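You operate a simulated robot arm through the tools that you are given. There is no shell and no other tool. Be economical: measure what you need, move in short steps, check, and stop when the job is done.

You run a simulated two-armed robot. Do the job below in one go: nothing can be reset, and whatever is moved stays where it is left.

## Task
Open the spare drawer, fetch the tray that says "LOT 1" from the top of the wooden bench and set it inside, then shut the drawer. Take the yellow cup and leave it on the top of the wooden bench. Pick up the tall green swivel with one hand, pass it to the other hand and put it on the top of the steel bench. Put the red shim block on the top of the steel bench. Put the 20 mm grey grooved die from the top of the narrow bench on the top of the green bench by the yellow rail and the 25 mm grey grooved die on the top of the long table. Open the black waste can lid. Do these in any order. Set down upright: yellow cup, tall green swivel.
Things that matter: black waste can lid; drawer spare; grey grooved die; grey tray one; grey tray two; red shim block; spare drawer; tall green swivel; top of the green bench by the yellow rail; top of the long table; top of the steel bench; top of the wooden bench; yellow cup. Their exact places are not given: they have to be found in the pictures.

It is judged by the outcome, as a careful person would: the job done as asked, and still so three seconds after it is handed in. It fails if anything else is knocked over, pushed out of place, dropped, spilled or broken. Lids that push on must go on centred and level and be pressed home; caps that screw on are set level and turned clockwise until they are tight.

## Robot
Two 6-joint arms with two-finger grippers on one trunk, on a base that drives. Base frame: it is fixed to the floor where the robot stands at the start and does not move with it; the origin is under the middle of the robot, x ahead of it, y to its left, z up; the surface under the hand at the start is at about z = 0.98. Readings come in m, degrees, newtons and seconds.
The left shoulder is at the start at [0.07, 0.176, 1.265], the right one opposite. With the tool pointing down near the work surface each hand reaches from about 0.48 to 0.8 m from the robot's upright axis, wherever it stands, measured 20 degrees to its own side. Places, roughly: black waste can lid [-2, 6.1, 0.9]; drawer spare [0.6, -0.5, 0.5]; grey grooved die [3.25, 3, 0.75]; grey tray one, grey tray two [1.5, -0.25, 0.75]; red shim block [3.5, 2.5, 1]; spare drawer [0.5, -0.4, 0.5]; tall green swivel [2, 2, 1.25]; top of the green bench by the yellow rail [0.7, 4, 0.7]; top of the long table [-1, 4.2, 0.9]; top of the steel bench [2.5, 4.7, 0.8]; top of the wooden bench [1.8, 0.1, 0.8]; yellow cup [3, 0.5, 0.75]. Payload 2.45 kg a hand.
The TCP of each hand is the grasp point between the finger pads, 0.026 m short of the fingertips. In the tool frame z runs along the fingers and y along their closing line. Largest opening 0.096 m; the body of the gripper starts 0.069 m behind the TCP.
Orientation is told as [roll, pitch, yaw] about the base's x, y, z axes, in that order, counted from this pose: with the fingers straight down and closing along the base's y, the tool's x points along the base's -x, its y along +y and its z along -z.

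## Interface
- The arms move only by the tool send_rows. It takes "left_series", "right_series" or both (then of equal length, played together; a hand with none holds still); each is a list of rows, each a list of 7 numbers: the turn, a rotation vector about the tool's x, y, z in units of 5 degrees (1.0 is 5 degrees), then the shift along the tool's x, y, z in units of 20 mm (1.0 is 20 mm), then the opening, from 0 (shut) to 1 (fully open). In form: [[rx, ry, rz, dx, dy, dz, fingers], ...]. A call has 1 to 10 rows; each row shifts and turns the commanded pose from where the row before left it, along the tool's axes as they then stand. A call with a number of a shift or a turn outside -1 to 1 is refused whole. Rows are played at 5 a second. More than 0.05 m and 8.6 degrees between two rows, or a gripper value outside its range, and nothing of the call is played. A pose out of reach is approached as far as the arm can. The call stops where the force on the tool passes 40 N (or 10 N more than at its start, if that is more) or the arm is blocked; 0.2 s more then pass. Each finger halts on what it meets, pressing with about 21 N; the grip force reading is that of the motor and also rises with nothing between the fingers. The clock runs only during rows and for 0.2 s after the last one: add rows that do not move to give the fingers time. It gives the time, the measured TCP pose, the force on the tool (base axes), the opening and the grip force at its end, in the units of the frame above (readings bear some noise), with the torque about the TCP (base axes, N m) and any sound that the robot's microphone picked up.
- Cameras (640 x 400 px; columns grow to the right, rows downward): "scene" is now at [0.1121, -0.0235, 1.5408]; the picture's right is [-0.31, -0.95, 0.00], its down [-0.81, 0.26, -0.53] and it looks along [0.50, -0.16, -0.85] (base axes); focal length 255 px, centre (320, 200). "left" rides on the left gripper at [0.082, -0.003, -0.098] in its tool frame; the picture's right is [0.04, 1.00, 0.00], its down [-0.73, 0.03, -0.68] and it looks along [-0.68, 0.03, 0.73] (tool axes); focal length 256 px, centre (320, 200). "right" rides on the right gripper at [0.082, 0.003, -0.098] in its tool frame; the picture's right is [-0.04, 1.00, 0.00], its down [-0.73, -0.03, -0.68] and it looks along [-0.68, -0.03, 0.73] (tool axes); focal length 256 px, centre (320, 200).
- get_image(camera): a new picture of that camera. No time passes.
- slide_trunk(by): slides the trunk up (or, below 0, down) by that many m; the arms and the scene camera ride with it, the base frame stays. It gives what a move gives, with no picture.
- steer(legs): drives the robot by 1 to 6 legs, each [ahead, left, turn to the left] in m, m and degrees, along the robot's own axes; the way and the turn of a leg run together, so that a leg with both is an arc; at most 1.5 m and 180 degrees a leg. The arms and the cameras ride along, it lands a little off, and it stops where it bumps. It gives what a move gives.
- aim_head(pan, tilt): turns the head with the scene camera to pan (to the left, within 86 degrees either way) and tilt (down, from -29 to 69), counted from straight ahead of the robot. It gives what a move gives.
- probe_pixels(camera, pixels): for up to 12 pixels [column, row] of the newest picture of that camera ("zoom" is the newest enlarged one), the place [x, y, z] in the base frame of the surface seen there, good to about 0.003 m, but the place of the scene camera against the robot may be out by one fixed shift of up to 0.012 m in any direction. No time passes.
- enlarge(camera, box): a new picture of the part [left, top, right, bottom] of that camera's present view, enlarged. No time passes.
- close_job(): hands the job in; it is judged then, once.

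Keep the steps short. Do not move on a guess: measure, check each grasp and each placing, and mend mistakes. In all there are 322 turns and 216 pictures (those below and enlarged ones count). Leave the grippers open and the arms clear of the work at the hand-in unless told otherwise, and finish with a single line.

The tools are called after "Call:" as name(argument=value, ...) on one line, values as JSON. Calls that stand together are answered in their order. send_rows: Moves the arms, as the interface text tells. Its arguments: {"type":"object","properties":{"left_series":{"type":"array"},"right_series":{"type":"array"}},"required":[]} The other tools are called the same way: slide_trunk (by) slides the trunk up or down; steer (legs) drives the base; aim_head (pan, tilt) turns the head that bears the scene camera; get_image (camera) takes a picture; probe_pixels (camera, pixels) gives the place of the surface under pixels of a picture; enlarge (camera, box) takes an enlarged picture of a part of a camera's view; close_job () hands the job in.

At the start:

```text
clock: 0.0
left_position: [0.6286, 0.1387, 1.1066]
left_tool_rot: [-0.1, -0.1, -0.1]
left_wrist_force: [0.2, 0.3, -1.1]
left_moment: [-0.01, -0.03, 0.02]
left_finger_gap: 0.0957
left_gripper_force: 0.0
right_position: [0.4779, -0.431, 1.1705]
right_tool_rot: [0.0, 0.1, 0.0]
right_wrist_force: [-0.1, -0.7, -0.3]
right_moment: [0.03, -0.03, 0.03]
right_finger_gap: 0.0959
right_gripper_force: 0.0
trunk travel left (down, up): [-0.75, 0.09]
robot x, y, heading: [-0.0023, 0.001, -0.0]
head pan, tilt: [-17.9, 58.1]
```

scene: 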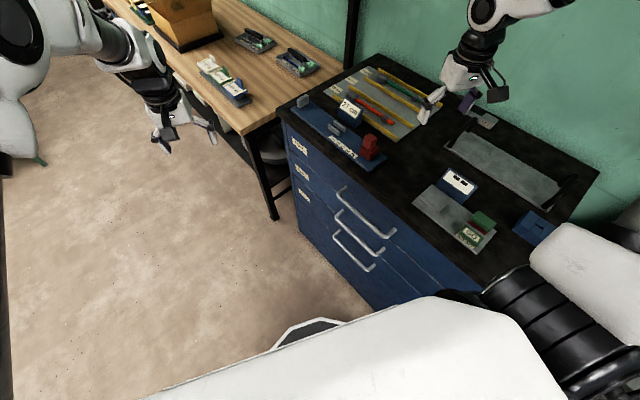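
right: 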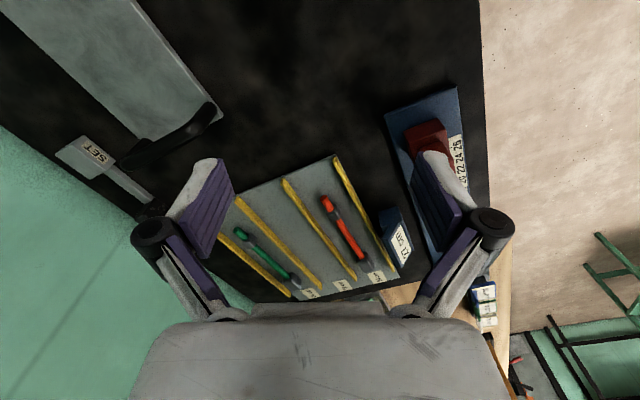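
left: 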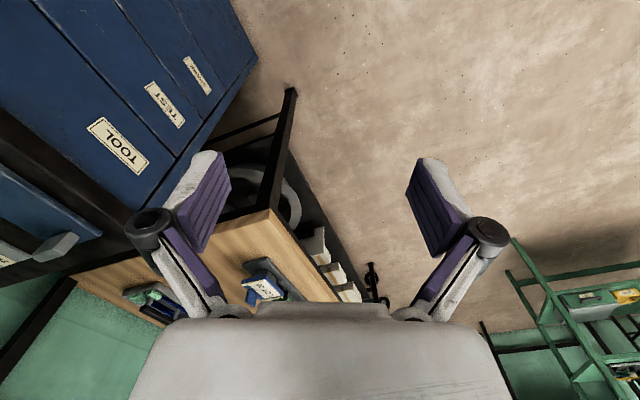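

I see a blue cabinet with three drawers, and the wooden bench beyond it. I'll enlarge the drawer labels and the tray area.

Call:
enlarge(camera="scene", box=[270, 60, 510, 290])

Call:
enlarge(camera="scene", box=[120, 0, 330, 130])

Call:
probe_pixels(camera="scene", pixels=[[300, 147], [302, 173], [304, 196], [340, 188], [393, 235], [335, 211], [383, 251], [333, 233], [372, 270], [280, 112], [225, 85], [255, 135]])

```text
1.74 times, centred on (390, 175) of scene
```

zoom: 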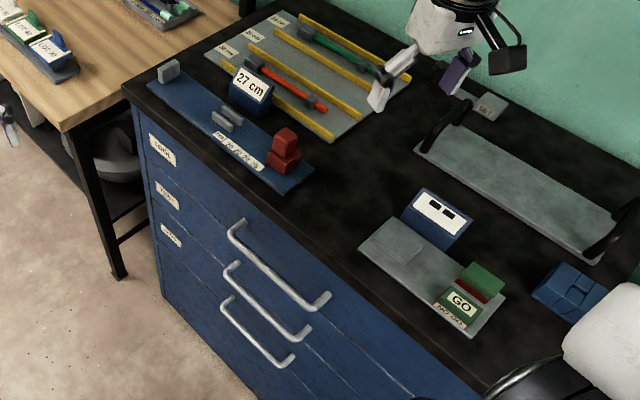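

```text
3.05 times, centred on (225, 65) of scene
```

zoom: 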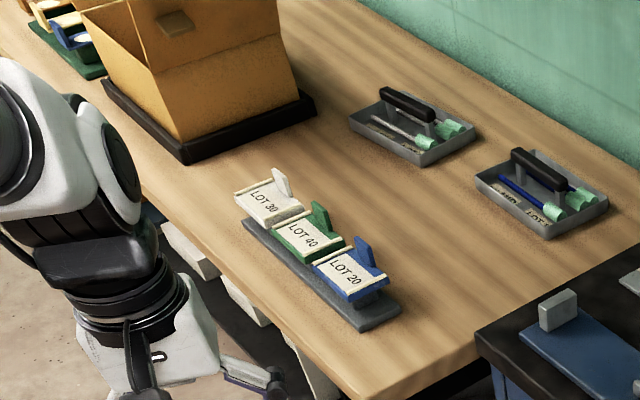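

```text
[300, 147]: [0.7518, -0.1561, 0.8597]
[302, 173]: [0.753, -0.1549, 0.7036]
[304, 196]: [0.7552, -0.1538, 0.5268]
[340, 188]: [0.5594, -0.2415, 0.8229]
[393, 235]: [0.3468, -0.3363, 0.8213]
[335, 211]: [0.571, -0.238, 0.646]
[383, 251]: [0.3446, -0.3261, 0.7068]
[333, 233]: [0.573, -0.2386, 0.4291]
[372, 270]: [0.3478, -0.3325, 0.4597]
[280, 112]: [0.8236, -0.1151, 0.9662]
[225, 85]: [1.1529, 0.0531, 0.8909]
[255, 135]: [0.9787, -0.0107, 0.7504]
```

Next I'll read the third drawer label from the left camera and both tray labels.

Call:
enlarge(camera="left", box=[60, 30, 260, 190])

Call:
enlarge(camera="scene", box=[230, 20, 326, 80])

Call:
aim_head(pan=0, tilt=15)

Call:
get_image(camera="scene")

Call:
aim_head(pan=70, tilt=15)

Call:
get_image(camera="scene")

```text
2.50 times, centred on (160, 110) of left
```

zoom: 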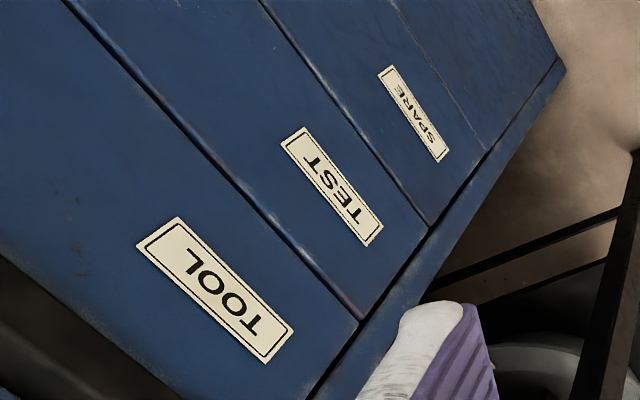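

```text
6.67 times, centred on (278, 50) of scene
```

zoom: 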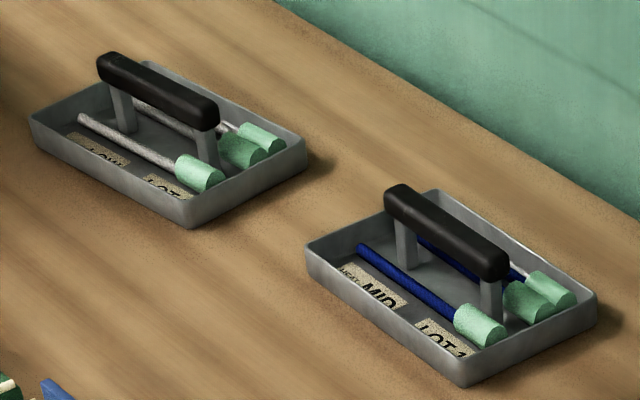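

```text
clock: 1.1
left_position: [0.6286, 0.1399, 1.1073]
left_tool_rot: [-0.1, -0.1, -0.1]
left_wrist_force: [0.1, -0.3, 0.4]
left_moment: [-0.03, 0.03, 0.02]
left_finger_gap: 0.0959
left_gripper_force: 0.0
right_position: [0.4791, -0.4318, 1.17]
right_tool_rot: [0.0, 0.0, -0.1]
right_wrist_force: [-0.5, 0.3, 0.4]
right_moment: [-0.02, -0.01, -0.02]
right_finger_gap: 0.0962
right_gripper_force: 0.0
trunk travel left (down, up): [-0.75, 0.09]
robot x, y, heading: [0.0041, -0.0005, 0.0]
head pan, tilt: [0.0, 15.0]
```

```text
208 pictures are left
```

scene: 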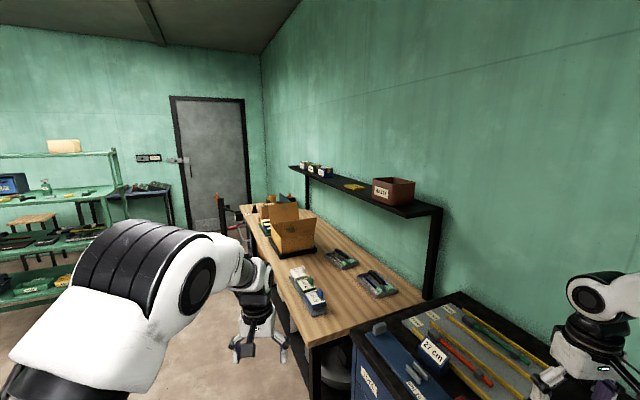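

```text
clock: 2.5
left_position: [0.629, 0.1392, 1.107]
left_tool_rot: [0.0, 0.1, -0.1]
left_wrist_force: [0.4, 0.9, -0.5]
left_moment: [0.03, 0.01, 0.01]
left_finger_gap: 0.0961
left_gripper_force: 0.1
right_position: [0.4776, -0.4325, 1.1694]
right_tool_rot: [0.0, 0.1, 0.1]
right_wrist_force: [-0.1, -0.8, 0.1]
right_moment: [-0.06, 0.01, 0.01]
right_finger_gap: 0.0962
right_gripper_force: 0.1
trunk travel left (down, up): [-0.75, 0.09]
robot x, y, heading: [-0.0002, 0.0019, -0.2]
head pan, tilt: [70.0, 15.0]
```

```text
207 pictures are left
```

scene: 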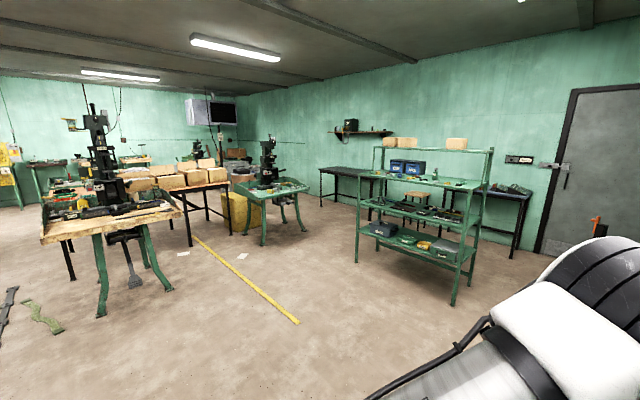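

Drawer SPARE is the bottom one (z about 0.44), and the cabinet face normal is about (-0.39, 0.92). I'll back away from the cabinet along that normal after checking that the floor behind me on the left is clear.

Call:
probe_pixels(camera="scene", pixels=[[10, 300], [40, 315], [108, 205], [188, 182], [272, 183], [430, 182], [295, 320], [200, 238], [15, 200], [50, 168], [485, 192], [345, 170]])

Call:
enlarge(camera="scene", box=[0, 80, 320, 330])

Call:
aim_head(pan=86, tilt=45)

Call:
get_image(camera="scene")

```text
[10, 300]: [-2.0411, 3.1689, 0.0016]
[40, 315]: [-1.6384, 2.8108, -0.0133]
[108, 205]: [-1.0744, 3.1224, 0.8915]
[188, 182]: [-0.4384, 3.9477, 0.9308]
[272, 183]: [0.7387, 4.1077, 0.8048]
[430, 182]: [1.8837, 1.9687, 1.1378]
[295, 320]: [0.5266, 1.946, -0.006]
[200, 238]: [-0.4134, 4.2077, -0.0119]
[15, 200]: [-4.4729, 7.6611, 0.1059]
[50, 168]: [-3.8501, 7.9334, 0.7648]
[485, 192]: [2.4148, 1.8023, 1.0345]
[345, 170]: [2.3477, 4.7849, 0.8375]
```

```text
1.60 times, centred on (160, 205) of scene
```

zoom: 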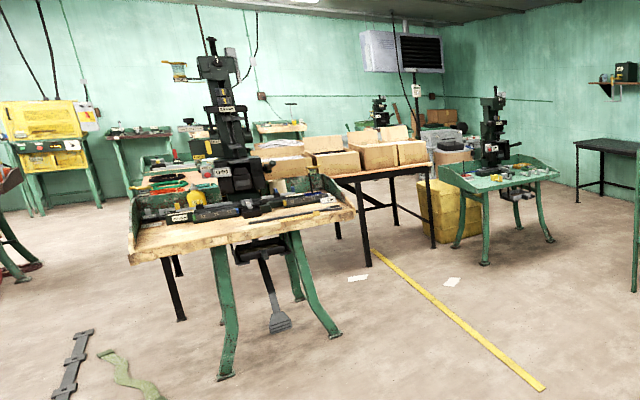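

```text
clock: 3.5
left_position: [0.6295, 0.1401, 1.1074]
left_tool_rot: [-0.1, 0.0, -0.1]
left_wrist_force: [0.1, 0.6, 0.1]
left_moment: [0.0, -0.03, -0.02]
left_finger_gap: 0.0961
left_gripper_force: 0.1
right_position: [0.479, -0.4318, 1.1701]
right_tool_rot: [-0.1, 0.0, 0.0]
right_wrist_force: [-0.4, -0.3, 0.0]
right_moment: [-0.04, -0.03, 0.0]
right_finger_gap: 0.0961
right_gripper_force: 0.1
trunk travel left (down, up): [-0.75, 0.09]
robot x, y, heading: [0.0009, 0.0049, 0.1]
head pan, tilt: [85.9, 45.0]
```

```text
205 pictures are left
```

scene: 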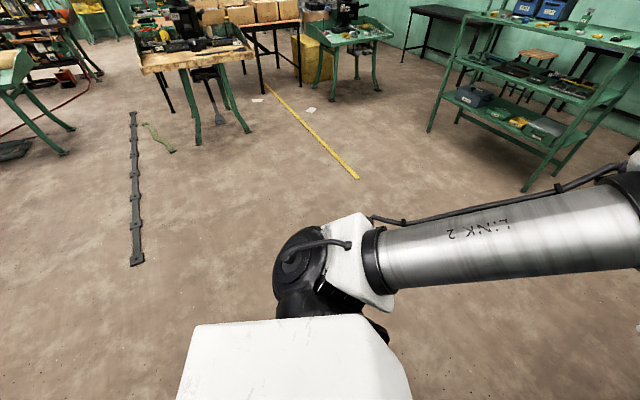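

The floor to my left is open. I'll move 0.6 m left and turn to face the cabinet.

Call:
steer(legs=[[0.1, 0.65, 0], [0, 0, -67.5]])

Call:
aim_head(pan=0, tilt=40)

Call:
get_image(camera="scene")

```text
clock: 10.2
left_position: [0.4556, 0.1327, 1.1063]
left_tool_rot: [-0.1, 0.0, -69.1]
left_wrist_force: [0.3, 0.5, 0.7]
left_moment: [-0.03, 0.0, 0.02]
left_finger_gap: 0.0959
left_gripper_force: 0.0
right_position: [-0.1331, 0.0706, 1.1696]
right_tool_rot: [0.0, 0.1, -69.1]
right_wrist_force: [-1.0, 0.1, -0.2]
right_moment: [-0.01, -0.01, 0.02]
right_finger_gap: 0.0959
right_gripper_force: 0.0
trunk travel left (down, up): [-0.75, 0.09]
robot x, y, heading: [0.102, 0.6671, -69.1]
head pan, tilt: [85.9, 45.0]
```

```text
clock: 11.8
left_position: [0.455, 0.1335, 1.1082]
left_tool_rot: [-0.1, 0.1, -69.1]
left_wrist_force: [-0.2, -0.2, -0.5]
left_moment: [-0.01, 0.0, 0.02]
left_finger_gap: 0.0961
left_gripper_force: 0.1
right_position: [-0.1324, 0.0704, 1.1689]
right_tool_rot: [-0.1, 0.0, -69.0]
right_wrist_force: [0.7, 0.2, 0.4]
right_moment: [0.02, -0.03, 0.0]
right_finger_gap: 0.0961
right_gripper_force: 0.1
trunk travel left (down, up): [-0.75, 0.09]
robot x, y, heading: [0.1004, 0.6734, -69.1]
head pan, tilt: [0.0, 40.0]
```

```text
204 pictures are left
```

scene: 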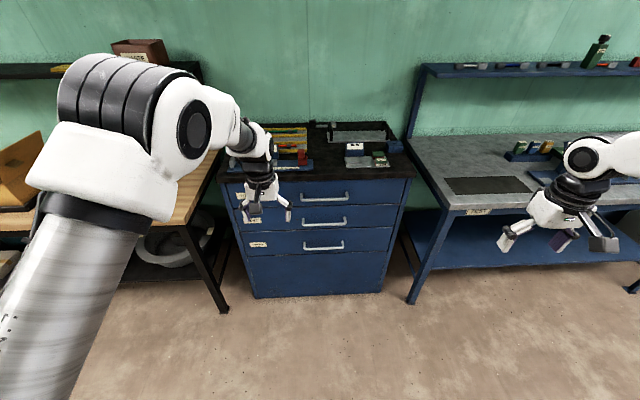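

The cabinet is in view. I'll measure the SPARE handle (row 247) and the face around it.

Call:
enlarge(camera="scene", box=[220, 180, 420, 305])

Call:
probe_pixels(camera="zoom", pixels=[[280, 207], [330, 216], [380, 207], [267, 207], [395, 203], [330, 195], [250, 230], [450, 230], [122, 206], [330, 245], [330, 290], [450, 170]])

```text
3.20 times, centred on (320, 242) of scene
```

zoom: 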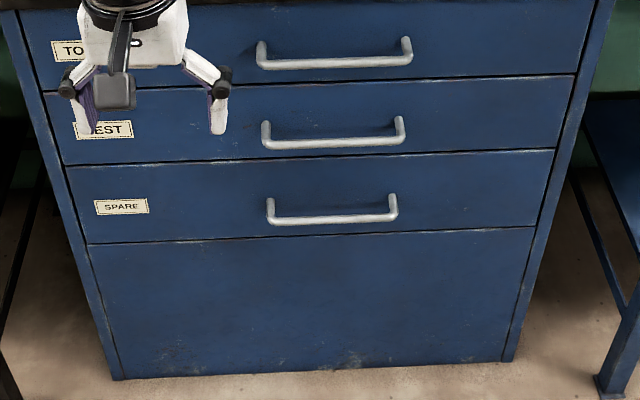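

```text
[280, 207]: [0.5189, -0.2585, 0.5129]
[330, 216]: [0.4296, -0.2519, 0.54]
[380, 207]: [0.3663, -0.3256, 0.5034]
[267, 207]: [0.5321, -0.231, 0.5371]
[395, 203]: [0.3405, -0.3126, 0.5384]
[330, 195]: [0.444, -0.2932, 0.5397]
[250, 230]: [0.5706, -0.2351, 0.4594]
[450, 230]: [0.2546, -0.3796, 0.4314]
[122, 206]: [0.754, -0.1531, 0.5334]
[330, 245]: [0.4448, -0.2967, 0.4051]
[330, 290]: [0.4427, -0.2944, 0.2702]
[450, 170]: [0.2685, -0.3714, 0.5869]
```

The bar sits about 0.04 m off the face at (0.43, -0.255, 0.54), and the face normal is (-0.41, 0.91). I'll lower the trunk, then turn the right hand to point ahead with its closing line vertical.

Call:
slide_trunk(by=-0.62)

Call:
send_rows(right_series=[[0, -1, 0, -0.5, 0.8, 0, 1], [0, -1, 0, -0.5, 0.8, 0, 1], [0, -1, 0, -0.5, 0.8, 0, 1], [0, -1, 0, -0.5, 0.8, 0, 1], [0, -1, 0, -0.5, 0.8, 0, 1], [0, -1, 0, -0.3, 0.8, 0.4, 1], [0, -1, 0, -0.3, 0.8, 0.4, 1], [0, -1, 0, -0.3, 0.8, 0.4, 1], [0, -1, 0, -0.3, 0.8, 0.4, 1]])

```text
refused: -0.62 is not a number from -0.4 to 0.4
```

```text
clock: 13.8
left_position: [0.4556, 0.1337, 1.1071]
left_tool_rot: [0.0, 0.0, -69.1]
left_wrist_force: [-0.4, 0.5, 0.1]
left_moment: [-0.05, 0.02, 0.02]
left_finger_gap: 0.096
left_gripper_force: 0.0
right_position: [0.0131, 0.0397, 1.169]
right_tool_rot: [-0.2, -44.8, -69.0]
right_wrist_force: [-0.4, -0.2, 0.9]
right_moment: [0.01, 0.0, 0.01]
right_finger_gap: 0.0959
right_gripper_force: 0.0
right hand out of reach, approached as far as the arm can: row 7, 8, 9
trunk travel left (down, up): [-0.75, 0.09]
robot x, y, heading: [0.1006, 0.6706, -68.9]
head pan, tilt: [0.0, 40.0]
```

The hand is pitched 45 degrees. Trunk slides are limited to 0.4 m, so I'll lower in two steps and then continue the turn.

Call:
slide_trunk(by=-0.4)

Call:
slide_trunk(by=-0.23)

Call:
send_rows(right_series=[[0, -1, 0, 0, 0.5, 0, 1], [0, -1, 0, 0, 0.5, 0, 1], [0, -1, 0, 0, 0.5, 0, 1], [0, -1, 0, 0, 0.5, 0, 1], [0, -1, 0, 0, 0.5, 0, 1], [0, -1, 0, 0, 0.5, 0, 1], [0, -1, 0, 0, 0.5, 0, 1], [0, -1, 0, 0, 0.5, 0, 1], [0, -1, 0, 0, 0.5, 0, 1]])

```text
clock: 17.6
left_position: [0.4552, 0.134, 0.7062]
left_tool_rot: [-0.1, 0.0, -69.2]
left_wrist_force: [-0.1, 0.1, 0.2]
left_moment: [0.0, -0.01, 0.03]
left_finger_gap: 0.0961
left_gripper_force: 0.1
right_position: [0.0123, 0.0393, 0.769]
right_tool_rot: [-0.1, -44.8, -69.0]
right_wrist_force: [-0.8, 0.5, -0.6]
right_moment: [0.01, 0.0, 0.02]
right_finger_gap: 0.0962
right_gripper_force: 0.2
trunk travel left (down, up): [-0.35, 0.49]
robot x, y, heading: [0.1033, 0.6694, -69.2]
head pan, tilt: [0.0, 40.0]
```

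```text
clock: 20.1
left_position: [0.4557, 0.1338, 0.4771]
left_tool_rot: [-0.1, 0.1, -69.1]
left_wrist_force: [-0.5, 0.5, 0.5]
left_moment: [0.01, -0.01, -0.02]
left_finger_gap: 0.096
left_gripper_force: 0.1
right_position: [0.0126, 0.0403, 0.5394]
right_tool_rot: [-0.1, -44.9, -69.1]
right_wrist_force: [0.8, 1.4, -0.2]
right_moment: [0.02, 0.02, 0.0]
right_finger_gap: 0.096
right_gripper_force: 0.1
trunk travel left (down, up): [-0.12, 0.72]
robot x, y, heading: [0.1001, 0.6708, -69.2]
head pan, tilt: [0.0, 40.0]
```

```text
clock: 22.1
left_position: [0.4539, 0.133, 0.4772]
left_tool_rot: [0.0, 0.0, -69.1]
left_wrist_force: [0.0, -1.0, 0.2]
left_moment: [0.02, 0.0, -0.02]
left_finger_gap: 0.0959
left_gripper_force: 0.0
right_position: [-0.0458, 0.059, 0.6062]
right_tool_rot: [-0.2, -64.3, -69.0]
right_wrist_force: [-0.1, -0.8, 0.2]
right_moment: [-0.02, 0.01, 0.01]
right_finger_gap: 0.096
right_gripper_force: 0.0
right hand out of reach, approached as far as the arm can: row 1, 2, 3, 4, 5, 6, 7, 8, 9
trunk travel left (down, up): [-0.12, 0.72]
robot x, y, heading: [0.1017, 0.6685, -69.0]
head pan, tilt: [0.0, 40.0]
```

The hand is too close in to point level. I'll extend it 0.16 m forward; the cabinet face is still 0.5 m away.

Call:
send_rows(right_series=[[0, 0, 0, 0, 0, 1, 1], [0, 0, 0, 0, 0, 1, 1], [0, 0, 0, 0, 0, 1, 1], [0, 0, 0, 0, 0, 1, 1], [0, 0, 0, 0, 0, 1, 1], [0, 0, 0, 0, 0, 1, 1], [0, 0, 0, 0, 0, 1, 1], [0, 0, 0, 0, 0, 1, 1]])

```text
clock: 23.9
left_position: [0.4555, 0.1329, 0.4771]
left_tool_rot: [-0.2, -0.1, -69.1]
left_wrist_force: [0.9, -0.6, 0.8]
left_moment: [0.0, 0.02, 0.03]
left_finger_gap: 0.0958
left_gripper_force: 0.0
right_position: [-0.0867, -0.0378, 0.6041]
right_tool_rot: [-0.2, -64.2, -69.0]
right_wrist_force: [-0.5, -0.7, -0.1]
right_moment: [0.01, -0.02, -0.04]
right_finger_gap: 0.096
right_gripper_force: 0.0
right hand out of reach, approached as far as the arm can: row 1, 2, 3, 4, 5, 6, 7, 8
trunk travel left (down, up): [-0.12, 0.72]
robot x, y, heading: [0.1004, 0.675, -68.8]
head pan, tilt: [0.0, 40.0]
```

The pitch is stuck at 64 degrees. I'll look at the arm to see why.

Call:
aim_head(pan=-30, tilt=40)

Call:
get_image(camera="scene")

```text
clock: 24.8
left_position: [0.4546, 0.1342, 0.4772]
left_tool_rot: [0.0, 0.0, -69.1]
left_wrist_force: [-0.7, 0.2, -0.3]
left_moment: [-0.01, 0.0, 0.01]
left_finger_gap: 0.0959
left_gripper_force: 0.1
right_position: [-0.0875, -0.0371, 0.6037]
right_tool_rot: [-0.2, -64.3, -69.1]
right_wrist_force: [-0.3, -0.2, -0.1]
right_moment: [-0.01, 0.0, 0.03]
right_finger_gap: 0.0962
right_gripper_force: 0.0
trunk travel left (down, up): [-0.12, 0.72]
robot x, y, heading: [0.0997, 0.6677, -69.1]
head pan, tilt: [-30.0, 40.0]
```

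```text
202 pictures are left
```

scene: 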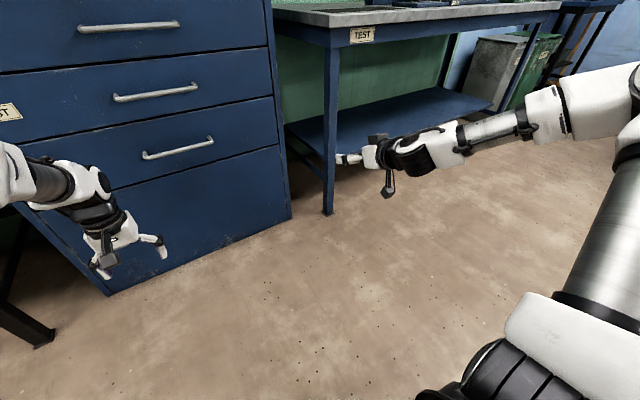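

The forearm comes in from the outside. I'll pull the hand left and reduce the pitch, then test the roll about the tool axis.

Call:
send_rows(right_series=[[0, 0.8, 0, 0, 1, -0.5, 1], [0, 0.8, 0, 0, 1, -0.5, 1], [0, 0, 0, 0, 1, -0.5, 1], [0, 0, 0, 0, 1, 0, 1], [0, 0, 0, 0, 1, 0, 1], [0, 0, 0, 0, 1, 0, 1], [0, 0, 0, 0, 1, 0, 1], [0, 0, 0, 0, 1, 0, 1]])

Call:
send_rows(right_series=[[0, 0, 1, 0, 0, 0, 1], [0, 0, 1, 0, 0, 0, 1], [0, 0, 1, 0, 0, 0, 1], [0, 0, 1, 0, 0, 0, 1], [0, 0, 1, 0, 0, 0, 1], [0, 0, 1, 0, 0, 0, 1], [0, 0, 1, 0, 0, 0, 1], [0, 0, 1, 0, 0, 0, 1], [0, 0, 1, 0, 0, 0, 1]])

```text
clock: 26.6
left_position: [0.4549, 0.1336, 0.4765]
left_tool_rot: [-0.1, 0.1, -69.1]
left_wrist_force: [0.2, -0.3, 0.2]
left_moment: [0.01, -0.01, 0.02]
left_finger_gap: 0.096
left_gripper_force: 0.1
right_position: [0.0199, 0.0402, 0.6446]
right_tool_rot: [-0.3, -56.1, -69.2]
right_wrist_force: [0.2, -0.7, 0.2]
right_moment: [-0.01, 0.03, 0.0]
right_finger_gap: 0.0956
right_gripper_force: 0.1
right hand out of reach, approached as far as the arm can: row 6, 7, 8
trunk travel left (down, up): [-0.12, 0.72]
robot x, y, heading: [0.0986, 0.6702, -68.9]
head pan, tilt: [-30.0, 40.0]
```

```text
clock: 28.6
left_position: [0.4546, 0.1339, 0.4759]
left_tool_rot: [0.0, -0.1, -69.0]
left_wrist_force: [0.1, -0.6, -0.2]
left_moment: [0.06, 0.0, -0.04]
left_finger_gap: 0.0962
left_gripper_force: 0.2
right_position: [-0.0212, 0.0357, 0.6338]
right_tool_rot: [46.5, -36.0, -130.0]
right_wrist_force: [-0.3, 0.8, -0.4]
right_moment: [-0.05, -0.02, -0.01]
right_finger_gap: 0.0962
right_gripper_force: 0.1
right hand out of reach, approached as far as the arm can: row 5, 6, 7, 8, 9
trunk travel left (down, up): [-0.12, 0.72]
robot x, y, heading: [0.0968, 0.6701, -69.0]
head pan, tilt: [-30.0, 40.0]
```

The orientation came through and only the lateral position was pushed outward. I'll extend forward 0.15 m, then roll the remaining 45 degrees.

Call:
send_rows(right_series=[[0, 0, 0, -0.37, 0.37, 0.78, 1], [0, 0, 0, -0.37, 0.37, 0.78, 1], [0, 0, 0, -0.37, 0.37, 0.78, 1], [0, 0, 0, -0.37, 0.37, 0.78, 1], [0, 0, 0, -0.37, 0.37, 0.78, 1], [0, 0, 0, -0.37, 0.37, 0.78, 1], [0, 0, 0, -0.37, 0.37, 0.78, 1], [0, 0, 0, -0.37, 0.37, 0.78, 1]])

Call:
send_rows(right_series=[[0, 0, 1, 0, 0, 0, 1], [0, 0, 1, 0, 0, 0, 1], [0, 0, 1, 0, 0, 0, 1], [0, 0, 1, 0, 0, 0, 1], [0, 0, 1, 0, 0, 0, 1], [0, 0, 1, 0, 0, 0, 1], [0, 0, 1, 0, 0, 0, 1], [0, 0, 1, 0, 0, 0, 1], [0, 0, 1, 0, 0, 0, 1]])

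```text
clock: 30.4
left_position: [0.4562, 0.133, 0.4766]
left_tool_rot: [-0.1, 0.0, -69.1]
left_wrist_force: [0.6, -0.3, -1.0]
left_moment: [0.0, 0.0, -0.02]
left_finger_gap: 0.0959
left_gripper_force: 0.0
right_position: [0.0047, -0.1046, 0.6555]
right_tool_rot: [46.0, -36.0, -129.9]
right_wrist_force: [0.2, -1.0, 1.1]
right_moment: [-0.01, -0.01, 0.0]
right_finger_gap: 0.0959
right_gripper_force: 0.1
right hand out of reach, approached as far as the arm can: row 1, 2, 3, 4, 5, 6, 8
trunk travel left (down, up): [-0.12, 0.72]
robot x, y, heading: [0.0977, 0.6737, -69.1]
head pan, tilt: [-30.0, 40.0]
```

```text
clock: 32.4
left_position: [0.4559, 0.1335, 0.4771]
left_tool_rot: [-0.1, 0.0, -69.2]
left_wrist_force: [0.1, 0.0, 0.1]
left_moment: [0.0, 0.02, -0.04]
left_finger_gap: 0.0961
left_gripper_force: 0.0
right_position: [-0.0047, -0.1128, 0.6749]
right_tool_rot: [55.8, 0.2, -159.1]
right_wrist_force: [-0.8, 1.0, -0.1]
right_moment: [-0.01, 0.02, -0.01]
right_finger_gap: 0.0959
right_gripper_force: 0.0
right hand out of reach, approached as far as the arm can: row 1, 2, 4, 6, 7, 9
trunk travel left (down, up): [-0.12, 0.72]
robot x, y, heading: [0.1021, 0.671, -69.1]
head pan, tilt: [-30.0, 40.0]
```

The right hand now points forward and 34 degrees down, with its closing line in the vertical plane. I'll lower the trunk, draw the left hand in, and drive to the pre-grasp spot.

Call:
slide_trunk(by=-0.1)

Call:
send_rows(left_series=[[0, 0, 0, 1, 0, 0, 1], [0, 0, 0, 1, 0, 0, 1], [0, 0, 0, 1, 0, 0, 1], [0, 0, 0, 1, 0, 0, 1], [0, 0, 0, 1, 0, 0, 1], [0, 0, 0, 1, 0, 0, 1]])

Call:
steer(legs=[[0, 0, 3.3], [0.21, 0.3, 0]])

Call:
get_image(camera="scene")

Call:
get_image(camera="right")

```text
clock: 33.7
left_position: [0.4533, 0.1328, 0.3773]
left_tool_rot: [-0.1, 0.1, -69.0]
left_wrist_force: [0.1, 0.6, 1.2]
left_moment: [0.02, -0.01, -0.01]
left_finger_gap: 0.096
left_gripper_force: 0.1
right_position: [-0.0055, -0.1112, 0.5748]
right_tool_rot: [55.9, 0.0, -159.0]
right_wrist_force: [0.2, 0.7, 1.5]
right_moment: [0.0, 0.0, -0.03]
right_finger_gap: 0.096
right_gripper_force: 0.0
trunk travel left (down, up): [-0.02, 0.82]
robot x, y, heading: [0.1049, 0.6714, -69.0]
head pan, tilt: [-30.0, 40.0]
```

```text
clock: 35.1
left_position: [0.4173, 0.2476, 0.374]
left_tool_rot: [-1.8, 0.6, -67.9]
left_wrist_force: [-0.7, -1.3, 0.1]
left_moment: [0.01, 0.01, 0.01]
left_finger_gap: 0.0961
left_gripper_force: 0.1
right_position: [-0.0052, -0.1117, 0.5745]
right_tool_rot: [55.9, 0.0, -159.1]
right_wrist_force: [-1.0, -0.1, -0.7]
right_moment: [-0.03, -0.03, -0.02]
right_finger_gap: 0.0958
right_gripper_force: 0.0
trunk travel left (down, up): [-0.02, 0.82]
robot x, y, heading: [0.0972, 0.6695, -69.5]
head pan, tilt: [-30.0, 40.0]
```

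```text
clock: 37.9
left_position: [0.8031, 0.1901, 0.379]
left_tool_rot: [-1.9, 0.0, -64.7]
left_wrist_force: [0.0, -0.8, 0.0]
left_moment: [0.01, 0.01, -0.02]
left_finger_gap: 0.0962
left_gripper_force: 0.1
right_position: [0.401, -0.1905, 0.5741]
right_tool_rot: [55.9, 0.0, -155.8]
right_wrist_force: [0.5, -0.4, -0.7]
right_moment: [0.02, -0.01, 0.01]
right_finger_gap: 0.0962
right_gripper_force: 0.1
trunk travel left (down, up): [-0.02, 0.82]
robot x, y, heading: [0.4629, 0.5999, -65.5]
head pan, tilt: [-30.0, 40.0]
```

```text
201 pictures are left
```

scene: 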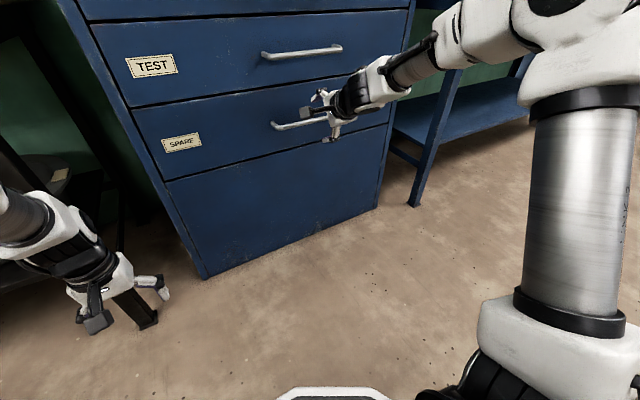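

```text
200 pictures are left
```

right: 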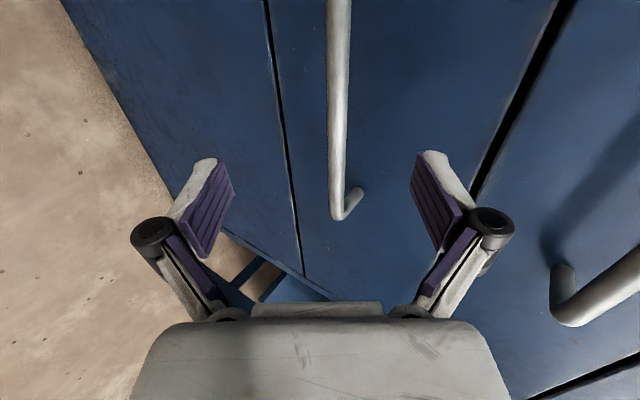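

I'll probe the bar in the right camera, which is exact relative to the arm.

Call:
probe_pixels(camera="right", pixels=[[340, 20], [339, 100], [338, 180], [352, 200], [310, 100], [380, 100], [285, 100], [500, 100], [580, 300]])

```text
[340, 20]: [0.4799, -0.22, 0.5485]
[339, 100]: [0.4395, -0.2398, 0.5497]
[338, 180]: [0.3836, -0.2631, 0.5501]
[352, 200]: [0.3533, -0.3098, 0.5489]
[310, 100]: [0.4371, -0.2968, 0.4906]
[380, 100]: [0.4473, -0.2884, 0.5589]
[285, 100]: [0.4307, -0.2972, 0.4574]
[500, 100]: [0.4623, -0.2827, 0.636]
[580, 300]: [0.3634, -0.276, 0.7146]
```

The bar centre is about (0.428, -0.2515, 0.545). I'll shift 13 mm along tool y with the fingers part closed, then move 61 mm forward.

Call:
send_rows(right_series=[[0, 0, 0, 0, 0.67, 0, 0.5], [0, 0, 0, 0, 0, 0, 0.5], [0, 0, 0, 0, 0, 1, 0.5], [0, 0, 0, 0, 0, 1, 0.5], [0, 0, 0, 0, 0, 1, 0.5]])

Call:
get_image(camera="right")

```text
clock: 39.1
left_position: [0.8046, 0.1893, 0.3791]
left_tool_rot: [-2.2, 0.1, -64.4]
left_wrist_force: [-0.3, 0.2, -0.6]
left_moment: [-0.03, -0.01, -0.01]
left_finger_gap: 0.096
left_gripper_force: 0.1
right_position: [0.4248, -0.2434, 0.5526]
right_tool_rot: [55.9, 0.0, -155.8]
right_wrist_force: [-1.5, 1.1, 0.2]
right_moment: [0.02, 0.0, 0.03]
right_finger_gap: 0.0482
right_gripper_force: 0.1
trunk travel left (down, up): [-0.02, 0.82]
robot x, y, heading: [0.4592, 0.5968, -66.0]
head pan, tilt: [-30.0, 40.0]
```

```text
199 pictures are left
```

right: 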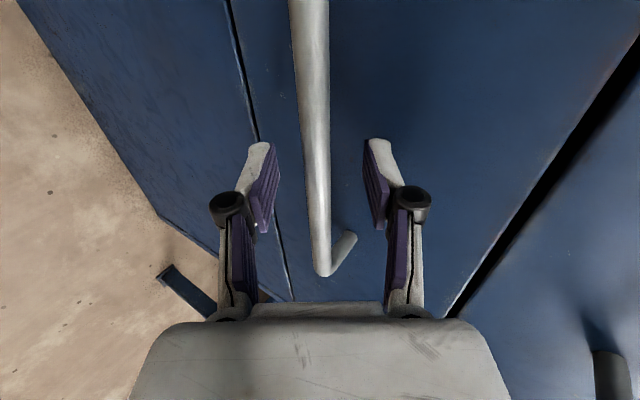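

The bar is between the fingers. I'll close on it.

Call:
send_rows(right_series=[[0, 0, 0, 0, 0, 0.2, 0.3], [0, 0, 0, 0, 0, 0, 0], [0, 0, 0, 0, 0, 0, 0], [0, 0, 0, 0, 0, 0, 0]])

Call:
get_image(camera="right")

```text
clock: 40.1
left_position: [0.8044, 0.1904, 0.3795]
left_tool_rot: [-2.0, 0.0, -64.4]
left_wrist_force: [0.1, -0.9, 0.4]
left_moment: [0.04, -0.02, 0.01]
left_finger_gap: 0.0956
left_gripper_force: 0.1
right_position: [0.4257, -0.245, 0.5495]
right_tool_rot: [55.8, 0.1, -155.6]
right_wrist_force: [-2.0, 8.5, -4.3]
right_moment: [0.06, -0.01, -0.07]
right_finger_gap: 0.0128
right_gripper_force: 39.9
trunk travel left (down, up): [-0.02, 0.82]
robot x, y, heading: [0.4609, 0.5964, -65.6]
head pan, tilt: [-30.0, 40.0]
```

```text
198 pictures are left
```

right: 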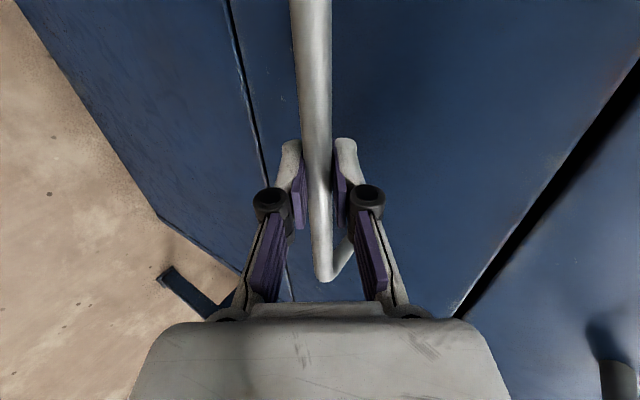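

The bar is gripped (12.8 mm). I'll pull by driving back 0.1 m first.

Call:
steer(legs=[[-0.1, 0, 0]])

Call:
get_image(camera="scene")

```text
clock: 41.3
left_position: [0.7644, 0.2822, 0.3787]
left_tool_rot: [-2.1, 0.1, -64.3]
left_wrist_force: [-0.1, 0.5, -0.3]
left_moment: [-0.02, -0.01, 0.0]
left_finger_gap: 0.096
left_gripper_force: 0.1
right_position: [0.385, -0.1541, 0.5511]
right_tool_rot: [55.9, 0.0, -155.7]
right_wrist_force: [-4.3, -4.1, -4.6]
right_moment: [-0.12, 0.25, -0.5]
right_finger_gap: 0.0129
right_gripper_force: 38.9
trunk travel left (down, up): [-0.02, 0.82]
robot x, y, heading: [0.4195, 0.6899, -65.6]
head pan, tilt: [-30.0, 40.0]
```

```text
197 pictures are left
```

scene: 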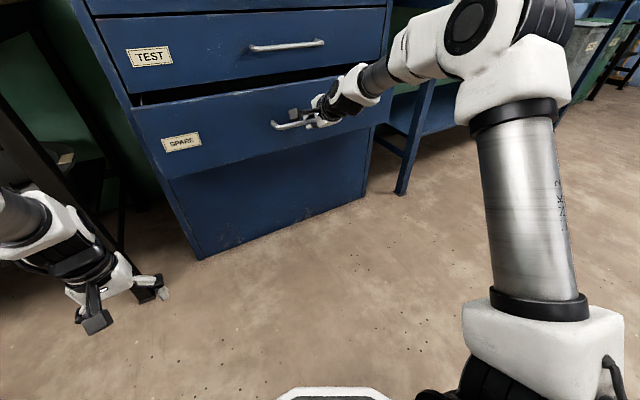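

The drawer is opening. I'll pull another 0.22 m in two steps.

Call:
steer(legs=[[-0.11, 0, 0], [-0.1, 0, 0]])

Call:
get_image(camera="scene")

```text
clock: 43.2
left_position: [0.6783, 0.4753, 0.379]
left_tool_rot: [-2.2, 0.1, -64.3]
left_wrist_force: [-0.4, 0.3, 0.0]
left_moment: [-0.01, 0.0, 0.01]
left_finger_gap: 0.0958
left_gripper_force: 0.0
right_position: [0.3009, 0.0371, 0.5499]
right_tool_rot: [55.9, 0.0, -155.6]
right_wrist_force: [7.4, 1.7, -5.4]
right_moment: [0.07, -0.18, -0.12]
right_finger_gap: 0.0128
right_gripper_force: 39.7
trunk travel left (down, up): [-0.02, 0.82]
robot x, y, heading: [0.3297, 0.8783, -65.5]
head pan, tilt: [-30.0, 40.0]
```

```text
196 pictures are left
```

scene: 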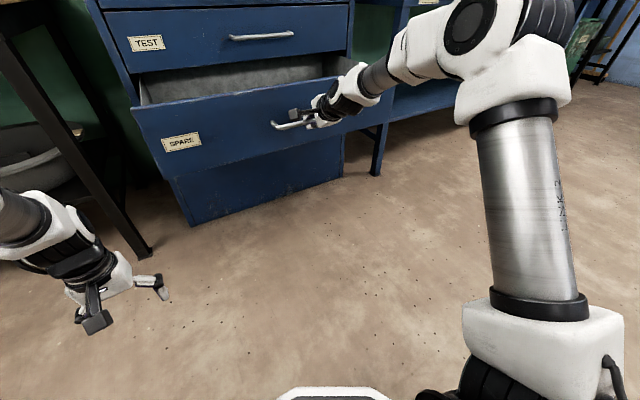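

It's open 0.31 m. I'll take a little more (0.05 m), then release.

Call:
steer(legs=[[-0.05, 0, 0]])

Call:
send_rows(right_series=[[0, 0, 0, 0, 0, 0, 0.5], [0, 0, 0, 0, 0, 0, 0.5], [0, 0, 0, 0, 0, -1, 0.5], [0, 0, 0, 0, 0, -1, 0.5], [0, 0, 0, 0, 0, -1, 0.5], [0, 0, 0, 0, 0, -1, 0.5], [0, 0, 0, 0, 0, -1, 0.5]])

Call:
get_image(camera="scene")

```text
clock: 44.2
left_position: [0.6562, 0.5214, 0.3792]
left_tool_rot: [-2.3, 0.0, -64.2]
left_wrist_force: [-0.3, 0.4, 0.1]
left_moment: [-0.02, 0.0, 0.02]
left_finger_gap: 0.0958
left_gripper_force: 0.1
right_position: [0.28, 0.0846, 0.5504]
right_tool_rot: [55.9, -0.1, -155.5]
right_wrist_force: [6.2, 0.8, -0.1]
right_moment: [0.33, -0.69, 0.69]
right_finger_gap: 0.0128
right_gripper_force: 39.0
trunk travel left (down, up): [-0.02, 0.82]
robot x, y, heading: [0.3151, 0.9255, -65.6]
head pan, tilt: [-30.0, 40.0]
```

```text
clock: 45.8
left_position: [0.6565, 0.5215, 0.38]
left_tool_rot: [-2.2, 0.0, -64.1]
left_wrist_force: [-0.4, -0.1, -1.2]
left_moment: [0.03, 0.01, 0.0]
left_finger_gap: 0.096
left_gripper_force: 0.2
right_position: [0.2436, 0.1592, 0.6089]
right_tool_rot: [55.8, 0.1, -155.6]
right_wrist_force: [1.1, -0.4, 0.8]
right_moment: [0.01, 0.02, 0.01]
right_finger_gap: 0.0479
right_gripper_force: 0.0
trunk travel left (down, up): [-0.02, 0.82]
robot x, y, heading: [0.3127, 0.9261, -65.6]
head pan, tilt: [-30.0, 40.0]
```

```text
195 pictures are left
```

scene: 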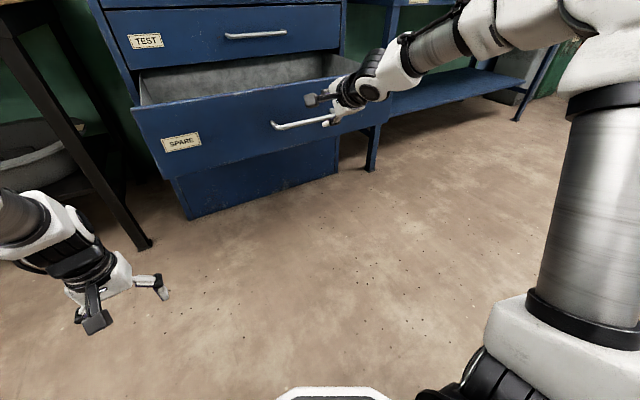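

The drawer is open about 0.36 m. I'll back off, raise the trunk, and return the right hand to pointing down.

Call:
steer(legs=[[-0.15, 0, 0]])

Call:
slide_trunk(by=0.4)

Call:
slide_trunk(by=0.33)

Call:
send_rows(right_series=[[0, 0, -1, 0, 0, 0, 1], [0, 0, -1, 0, 0, 0, 1], [0, 0, -1, 0, 0, 0, 1], [0, 0, -1, 0, 0, 0, 1], [0, 0, -1, 0, 0, 0, 1], [0, 0, -1, 0, 0, 0, 1], [0, 0, -1, 0, 0, 0, 1], [0, 0, -1, 0, 0, 0, 1], [0, 0, -1, 0, 0, 0, 1]])

Call:
send_rows(right_series=[[0, 0, -1, 0, 0, 0, 1], [0, 0, -1, 0, 0, 0, 1], [0, 0, -1, 0, 0, 0, 1], [0, 0, -1, 0, 0, 0, 1], [0, 0, -1, 0, 0, 0, 1], [0, 0, -1, 0, 0, 0, 1], [0, 0, -1, 0, 0, 0, 1], [0, 0, -1, 0, 0, 0, 1], [0, 0, -1, 0, 0, 0, 1]])

Call:
send_rows(right_series=[[0, 1, 0, 0, 0, 0, 1], [0, 1, 0, 0, 0, 0, 1], [0, 1, 0, 0, 0, 0, 1], [0, 1, 0, 0, 0, 0, 1], [0, 1, 0, 0, 0, 0, 1], [0, 1, 0, 0, 0, 0, 1], [0, 1, 0, 0, 0, 0, 1], [0, 1, 0, 0, 0, 0, 1], [0, 1, 0, 0, 0, 0, 1], [0, 1, 0, 0, 0, 0, 1]])

```text
clock: 47.1
left_position: [0.5937, 0.6603, 0.3788]
left_tool_rot: [-2.1, 0.1, -64.3]
left_wrist_force: [0.3, 0.5, 0.9]
left_moment: [-0.02, 0.02, -0.01]
left_finger_gap: 0.0959
left_gripper_force: 0.1
right_position: [0.1801, 0.297, 0.6062]
right_tool_rot: [55.8, 0.0, -155.8]
right_wrist_force: [-1.0, -0.4, 0.5]
right_moment: [0.02, -0.03, -0.04]
right_finger_gap: 0.048
right_gripper_force: 0.0
trunk travel left (down, up): [-0.02, 0.82]
robot x, y, heading: [0.2518, 1.0671, -65.7]
head pan, tilt: [-30.0, 40.0]
```

```text
clock: 51.0
left_position: [0.5937, 0.6584, 0.7797]
left_tool_rot: [-2.3, 0.0, -64.4]
left_wrist_force: [0.3, -0.9, -0.5]
left_moment: [0.01, 0.01, 0.04]
left_finger_gap: 0.096
left_gripper_force: 0.0
right_position: [0.1794, 0.298, 1.0069]
right_tool_rot: [55.8, 0.0, -155.7]
right_wrist_force: [1.1, -0.4, 0.3]
right_moment: [0.03, -0.01, -0.02]
right_finger_gap: 0.0479
right_gripper_force: 0.0
trunk travel left (down, up): [-0.42, 0.42]
robot x, y, heading: [0.2484, 1.0658, -65.7]
head pan, tilt: [-30.0, 40.0]
```

```text
clock: 54.2
left_position: [0.5945, 0.6591, 1.1095]
left_tool_rot: [-2.3, 0.0, -64.3]
left_wrist_force: [-0.7, 0.1, -0.6]
left_moment: [-0.01, 0.01, -0.03]
left_finger_gap: 0.0958
left_gripper_force: 0.0
right_position: [0.18, 0.2983, 1.3367]
right_tool_rot: [55.9, 0.0, -155.7]
right_wrist_force: [-0.3, -0.2, 0.0]
right_moment: [0.02, 0.03, 0.02]
right_finger_gap: 0.0478
right_gripper_force: 0.1
trunk travel left (down, up): [-0.75, 0.09]
robot x, y, heading: [0.2513, 1.0632, -66.1]
head pan, tilt: [-30.0, 40.0]
```

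```text
clock: 56.2
left_position: [0.5924, 0.6593, 1.1096]
left_tool_rot: [-2.3, 0.1, -64.3]
left_wrist_force: [0.0, 0.0, 0.1]
left_moment: [0.03, 0.03, -0.01]
left_finger_gap: 0.0959
left_gripper_force: 0.0
right_position: [0.181, 0.2984, 1.3381]
right_tool_rot: [46.0, -35.9, -126.2]
right_wrist_force: [-0.2, 0.0, 0.1]
right_moment: [-0.01, 0.01, 0.01]
right_finger_gap: 0.0959
right_gripper_force: 0.0
trunk travel left (down, up): [-0.75, 0.09]
robot x, y, heading: [0.253, 1.0648, -65.5]
head pan, tilt: [-30.0, 40.0]
```

```text
clock: 58.2
left_position: [0.5942, 0.6595, 1.1099]
left_tool_rot: [-2.4, 0.0, -64.2]
left_wrist_force: [-1.0, 0.6, -0.9]
left_moment: [0.0, -0.01, 0.02]
left_finger_gap: 0.0959
left_gripper_force: 0.0
right_position: [0.1801, 0.2982, 1.337]
right_tool_rot: [-0.1, -55.8, -65.5]
right_wrist_force: [-0.6, -0.7, 1.3]
right_moment: [0.02, -0.03, 0.01]
right_finger_gap: 0.0962
right_gripper_force: 0.1
trunk travel left (down, up): [-0.75, 0.09]
robot x, y, heading: [0.2466, 1.0647, -65.9]
head pan, tilt: [-30.0, 40.0]
```

```text
clock: 60.4
left_position: [0.5946, 0.659, 1.109]
left_tool_rot: [-2.3, 0.1, -64.4]
left_wrist_force: [0.6, -0.3, -0.1]
left_moment: [0.0, 0.01, 0.02]
left_finger_gap: 0.0958
left_gripper_force: 0.0
right_position: [0.1799, 0.2972, 1.3366]
right_tool_rot: [0.0, -5.8, -65.7]
right_wrist_force: [0.5, 0.3, 0.3]
right_moment: [0.0, 0.07, 0.02]
right_finger_gap: 0.0959
right_gripper_force: 0.1
trunk travel left (down, up): [-0.75, 0.09]
robot x, y, heading: [0.2501, 1.0644, -65.7]
head pan, tilt: [-30.0, 40.0]
```

Right hand is back to down. I'll tidy it, drive to stand in front of the wooden bench and look at the trays.

Call:
send_rows(right_series=[[0, 1, 0, 0, 0, 1, 1], [0, 0.16, 0, 0, 0, 1, 1], [0, 0, 0, 0, 0, 1, 1], [0, 0, 0, 0, 0, 1, 1], [0, 0, 0, 0, 0, 1, 1], [0, 0, 0, 0, 0, 1, 1], [0, 0, 0, 0, 0, 1, 1], [0, 0, 0, 0, 0, 1, 1]])

Call:
steer(legs=[[0, 0.85, 0], [0.45, 0, 0]])

Call:
aim_head(pan=5, tilt=45)

Call:
get_image(camera="scene")

```text
clock: 62.2
left_position: [0.593, 0.6588, 1.1087]
left_tool_rot: [-2.2, 0.0, -64.4]
left_wrist_force: [-0.5, -0.3, 0.4]
left_moment: [0.0, 0.02, -0.03]
left_finger_gap: 0.0961
left_gripper_force: 0.0
right_position: [0.1826, 0.2947, 1.1759]
right_tool_rot: [0.0, 0.0, -65.7]
right_wrist_force: [0.6, 0.2, -0.5]
right_moment: [0.01, 0.01, 0.01]
right_finger_gap: 0.0961
right_gripper_force: 0.0
trunk travel left (down, up): [-0.75, 0.09]
robot x, y, heading: [0.2474, 1.067, -65.4]
head pan, tilt: [-30.0, 40.0]
```

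```text
clock: 69.0
left_position: [1.5447, 0.5909, 1.1095]
left_tool_rot: [-2.3, 0.0, -64.5]
left_wrist_force: [0.0, 0.0, 1.5]
left_moment: [0.02, -0.01, 0.0]
left_finger_gap: 0.0959
left_gripper_force: 0.1
right_position: [1.132, 0.2278, 1.177]
right_tool_rot: [0.0, -0.2, -65.9]
right_wrist_force: [0.2, 0.7, 0.1]
right_moment: [0.04, 0.01, 0.04]
right_finger_gap: 0.0963
right_gripper_force: 0.0
trunk travel left (down, up): [-0.75, 0.09]
robot x, y, heading: [1.2003, 0.9986, -65.8]
head pan, tilt: [-30.0, 40.0]
```

```text
clock: 70.0
left_position: [1.5454, 0.5911, 1.11]
left_tool_rot: [-2.3, 0.0, -64.5]
left_wrist_force: [-0.5, -0.1, -1.0]
left_moment: [-0.01, 0.01, 0.0]
left_finger_gap: 0.0962
left_gripper_force: 0.0
right_position: [1.1326, 0.227, 1.1765]
right_tool_rot: [0.0, 0.0, -65.9]
right_wrist_force: [-0.4, 0.0, 0.1]
right_moment: [0.01, -0.02, -0.02]
right_finger_gap: 0.0961
right_gripper_force: 0.1
trunk travel left (down, up): [-0.75, 0.09]
robot x, y, heading: [1.2016, 0.9977, -65.7]
head pan, tilt: [5.0, 45.0]
```

```text
194 pictures are left
```

scene: 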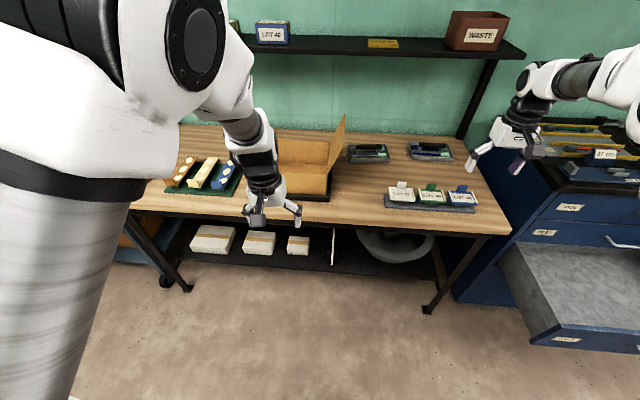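

I'll enlarge and probe the trays, the shelf and the bench edge.

Call:
enlarge(camera="scene", box=[320, 110, 520, 235])

Call:
probe_pixels(camera="zoom", pixels=[[110, 116], [180, 113], [293, 108], [400, 108], [145, 160], [350, 160], [410, 150], [222, 148], [480, 390], [250, 372], [250, 390], [360, 60]])

Call:
probe_pixels(camera="scene", pixels=[[510, 47], [250, 40], [480, 35], [200, 140], [290, 162], [330, 195], [350, 100], [375, 220], [435, 310]])

```text
3.20 times, centred on (420, 172) of scene
```

zoom: 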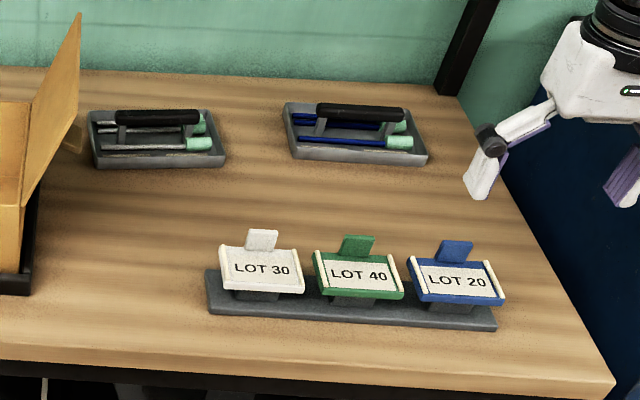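

```text
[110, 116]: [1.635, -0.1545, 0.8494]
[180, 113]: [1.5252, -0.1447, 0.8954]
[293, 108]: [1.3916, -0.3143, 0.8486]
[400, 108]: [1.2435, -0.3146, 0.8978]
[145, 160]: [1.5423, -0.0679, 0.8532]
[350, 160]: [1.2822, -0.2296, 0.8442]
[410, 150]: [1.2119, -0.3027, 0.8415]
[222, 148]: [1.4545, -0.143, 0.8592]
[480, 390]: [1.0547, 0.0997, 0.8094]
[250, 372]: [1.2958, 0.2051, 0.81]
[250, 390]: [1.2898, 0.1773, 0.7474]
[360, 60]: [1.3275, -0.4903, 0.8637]
```

```text
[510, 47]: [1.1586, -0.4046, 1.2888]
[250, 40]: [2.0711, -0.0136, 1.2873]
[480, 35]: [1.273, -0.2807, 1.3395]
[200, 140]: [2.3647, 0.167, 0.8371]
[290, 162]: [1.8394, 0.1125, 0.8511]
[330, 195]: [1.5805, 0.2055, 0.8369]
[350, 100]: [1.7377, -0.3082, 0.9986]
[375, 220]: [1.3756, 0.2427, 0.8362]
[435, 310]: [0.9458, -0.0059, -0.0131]
```

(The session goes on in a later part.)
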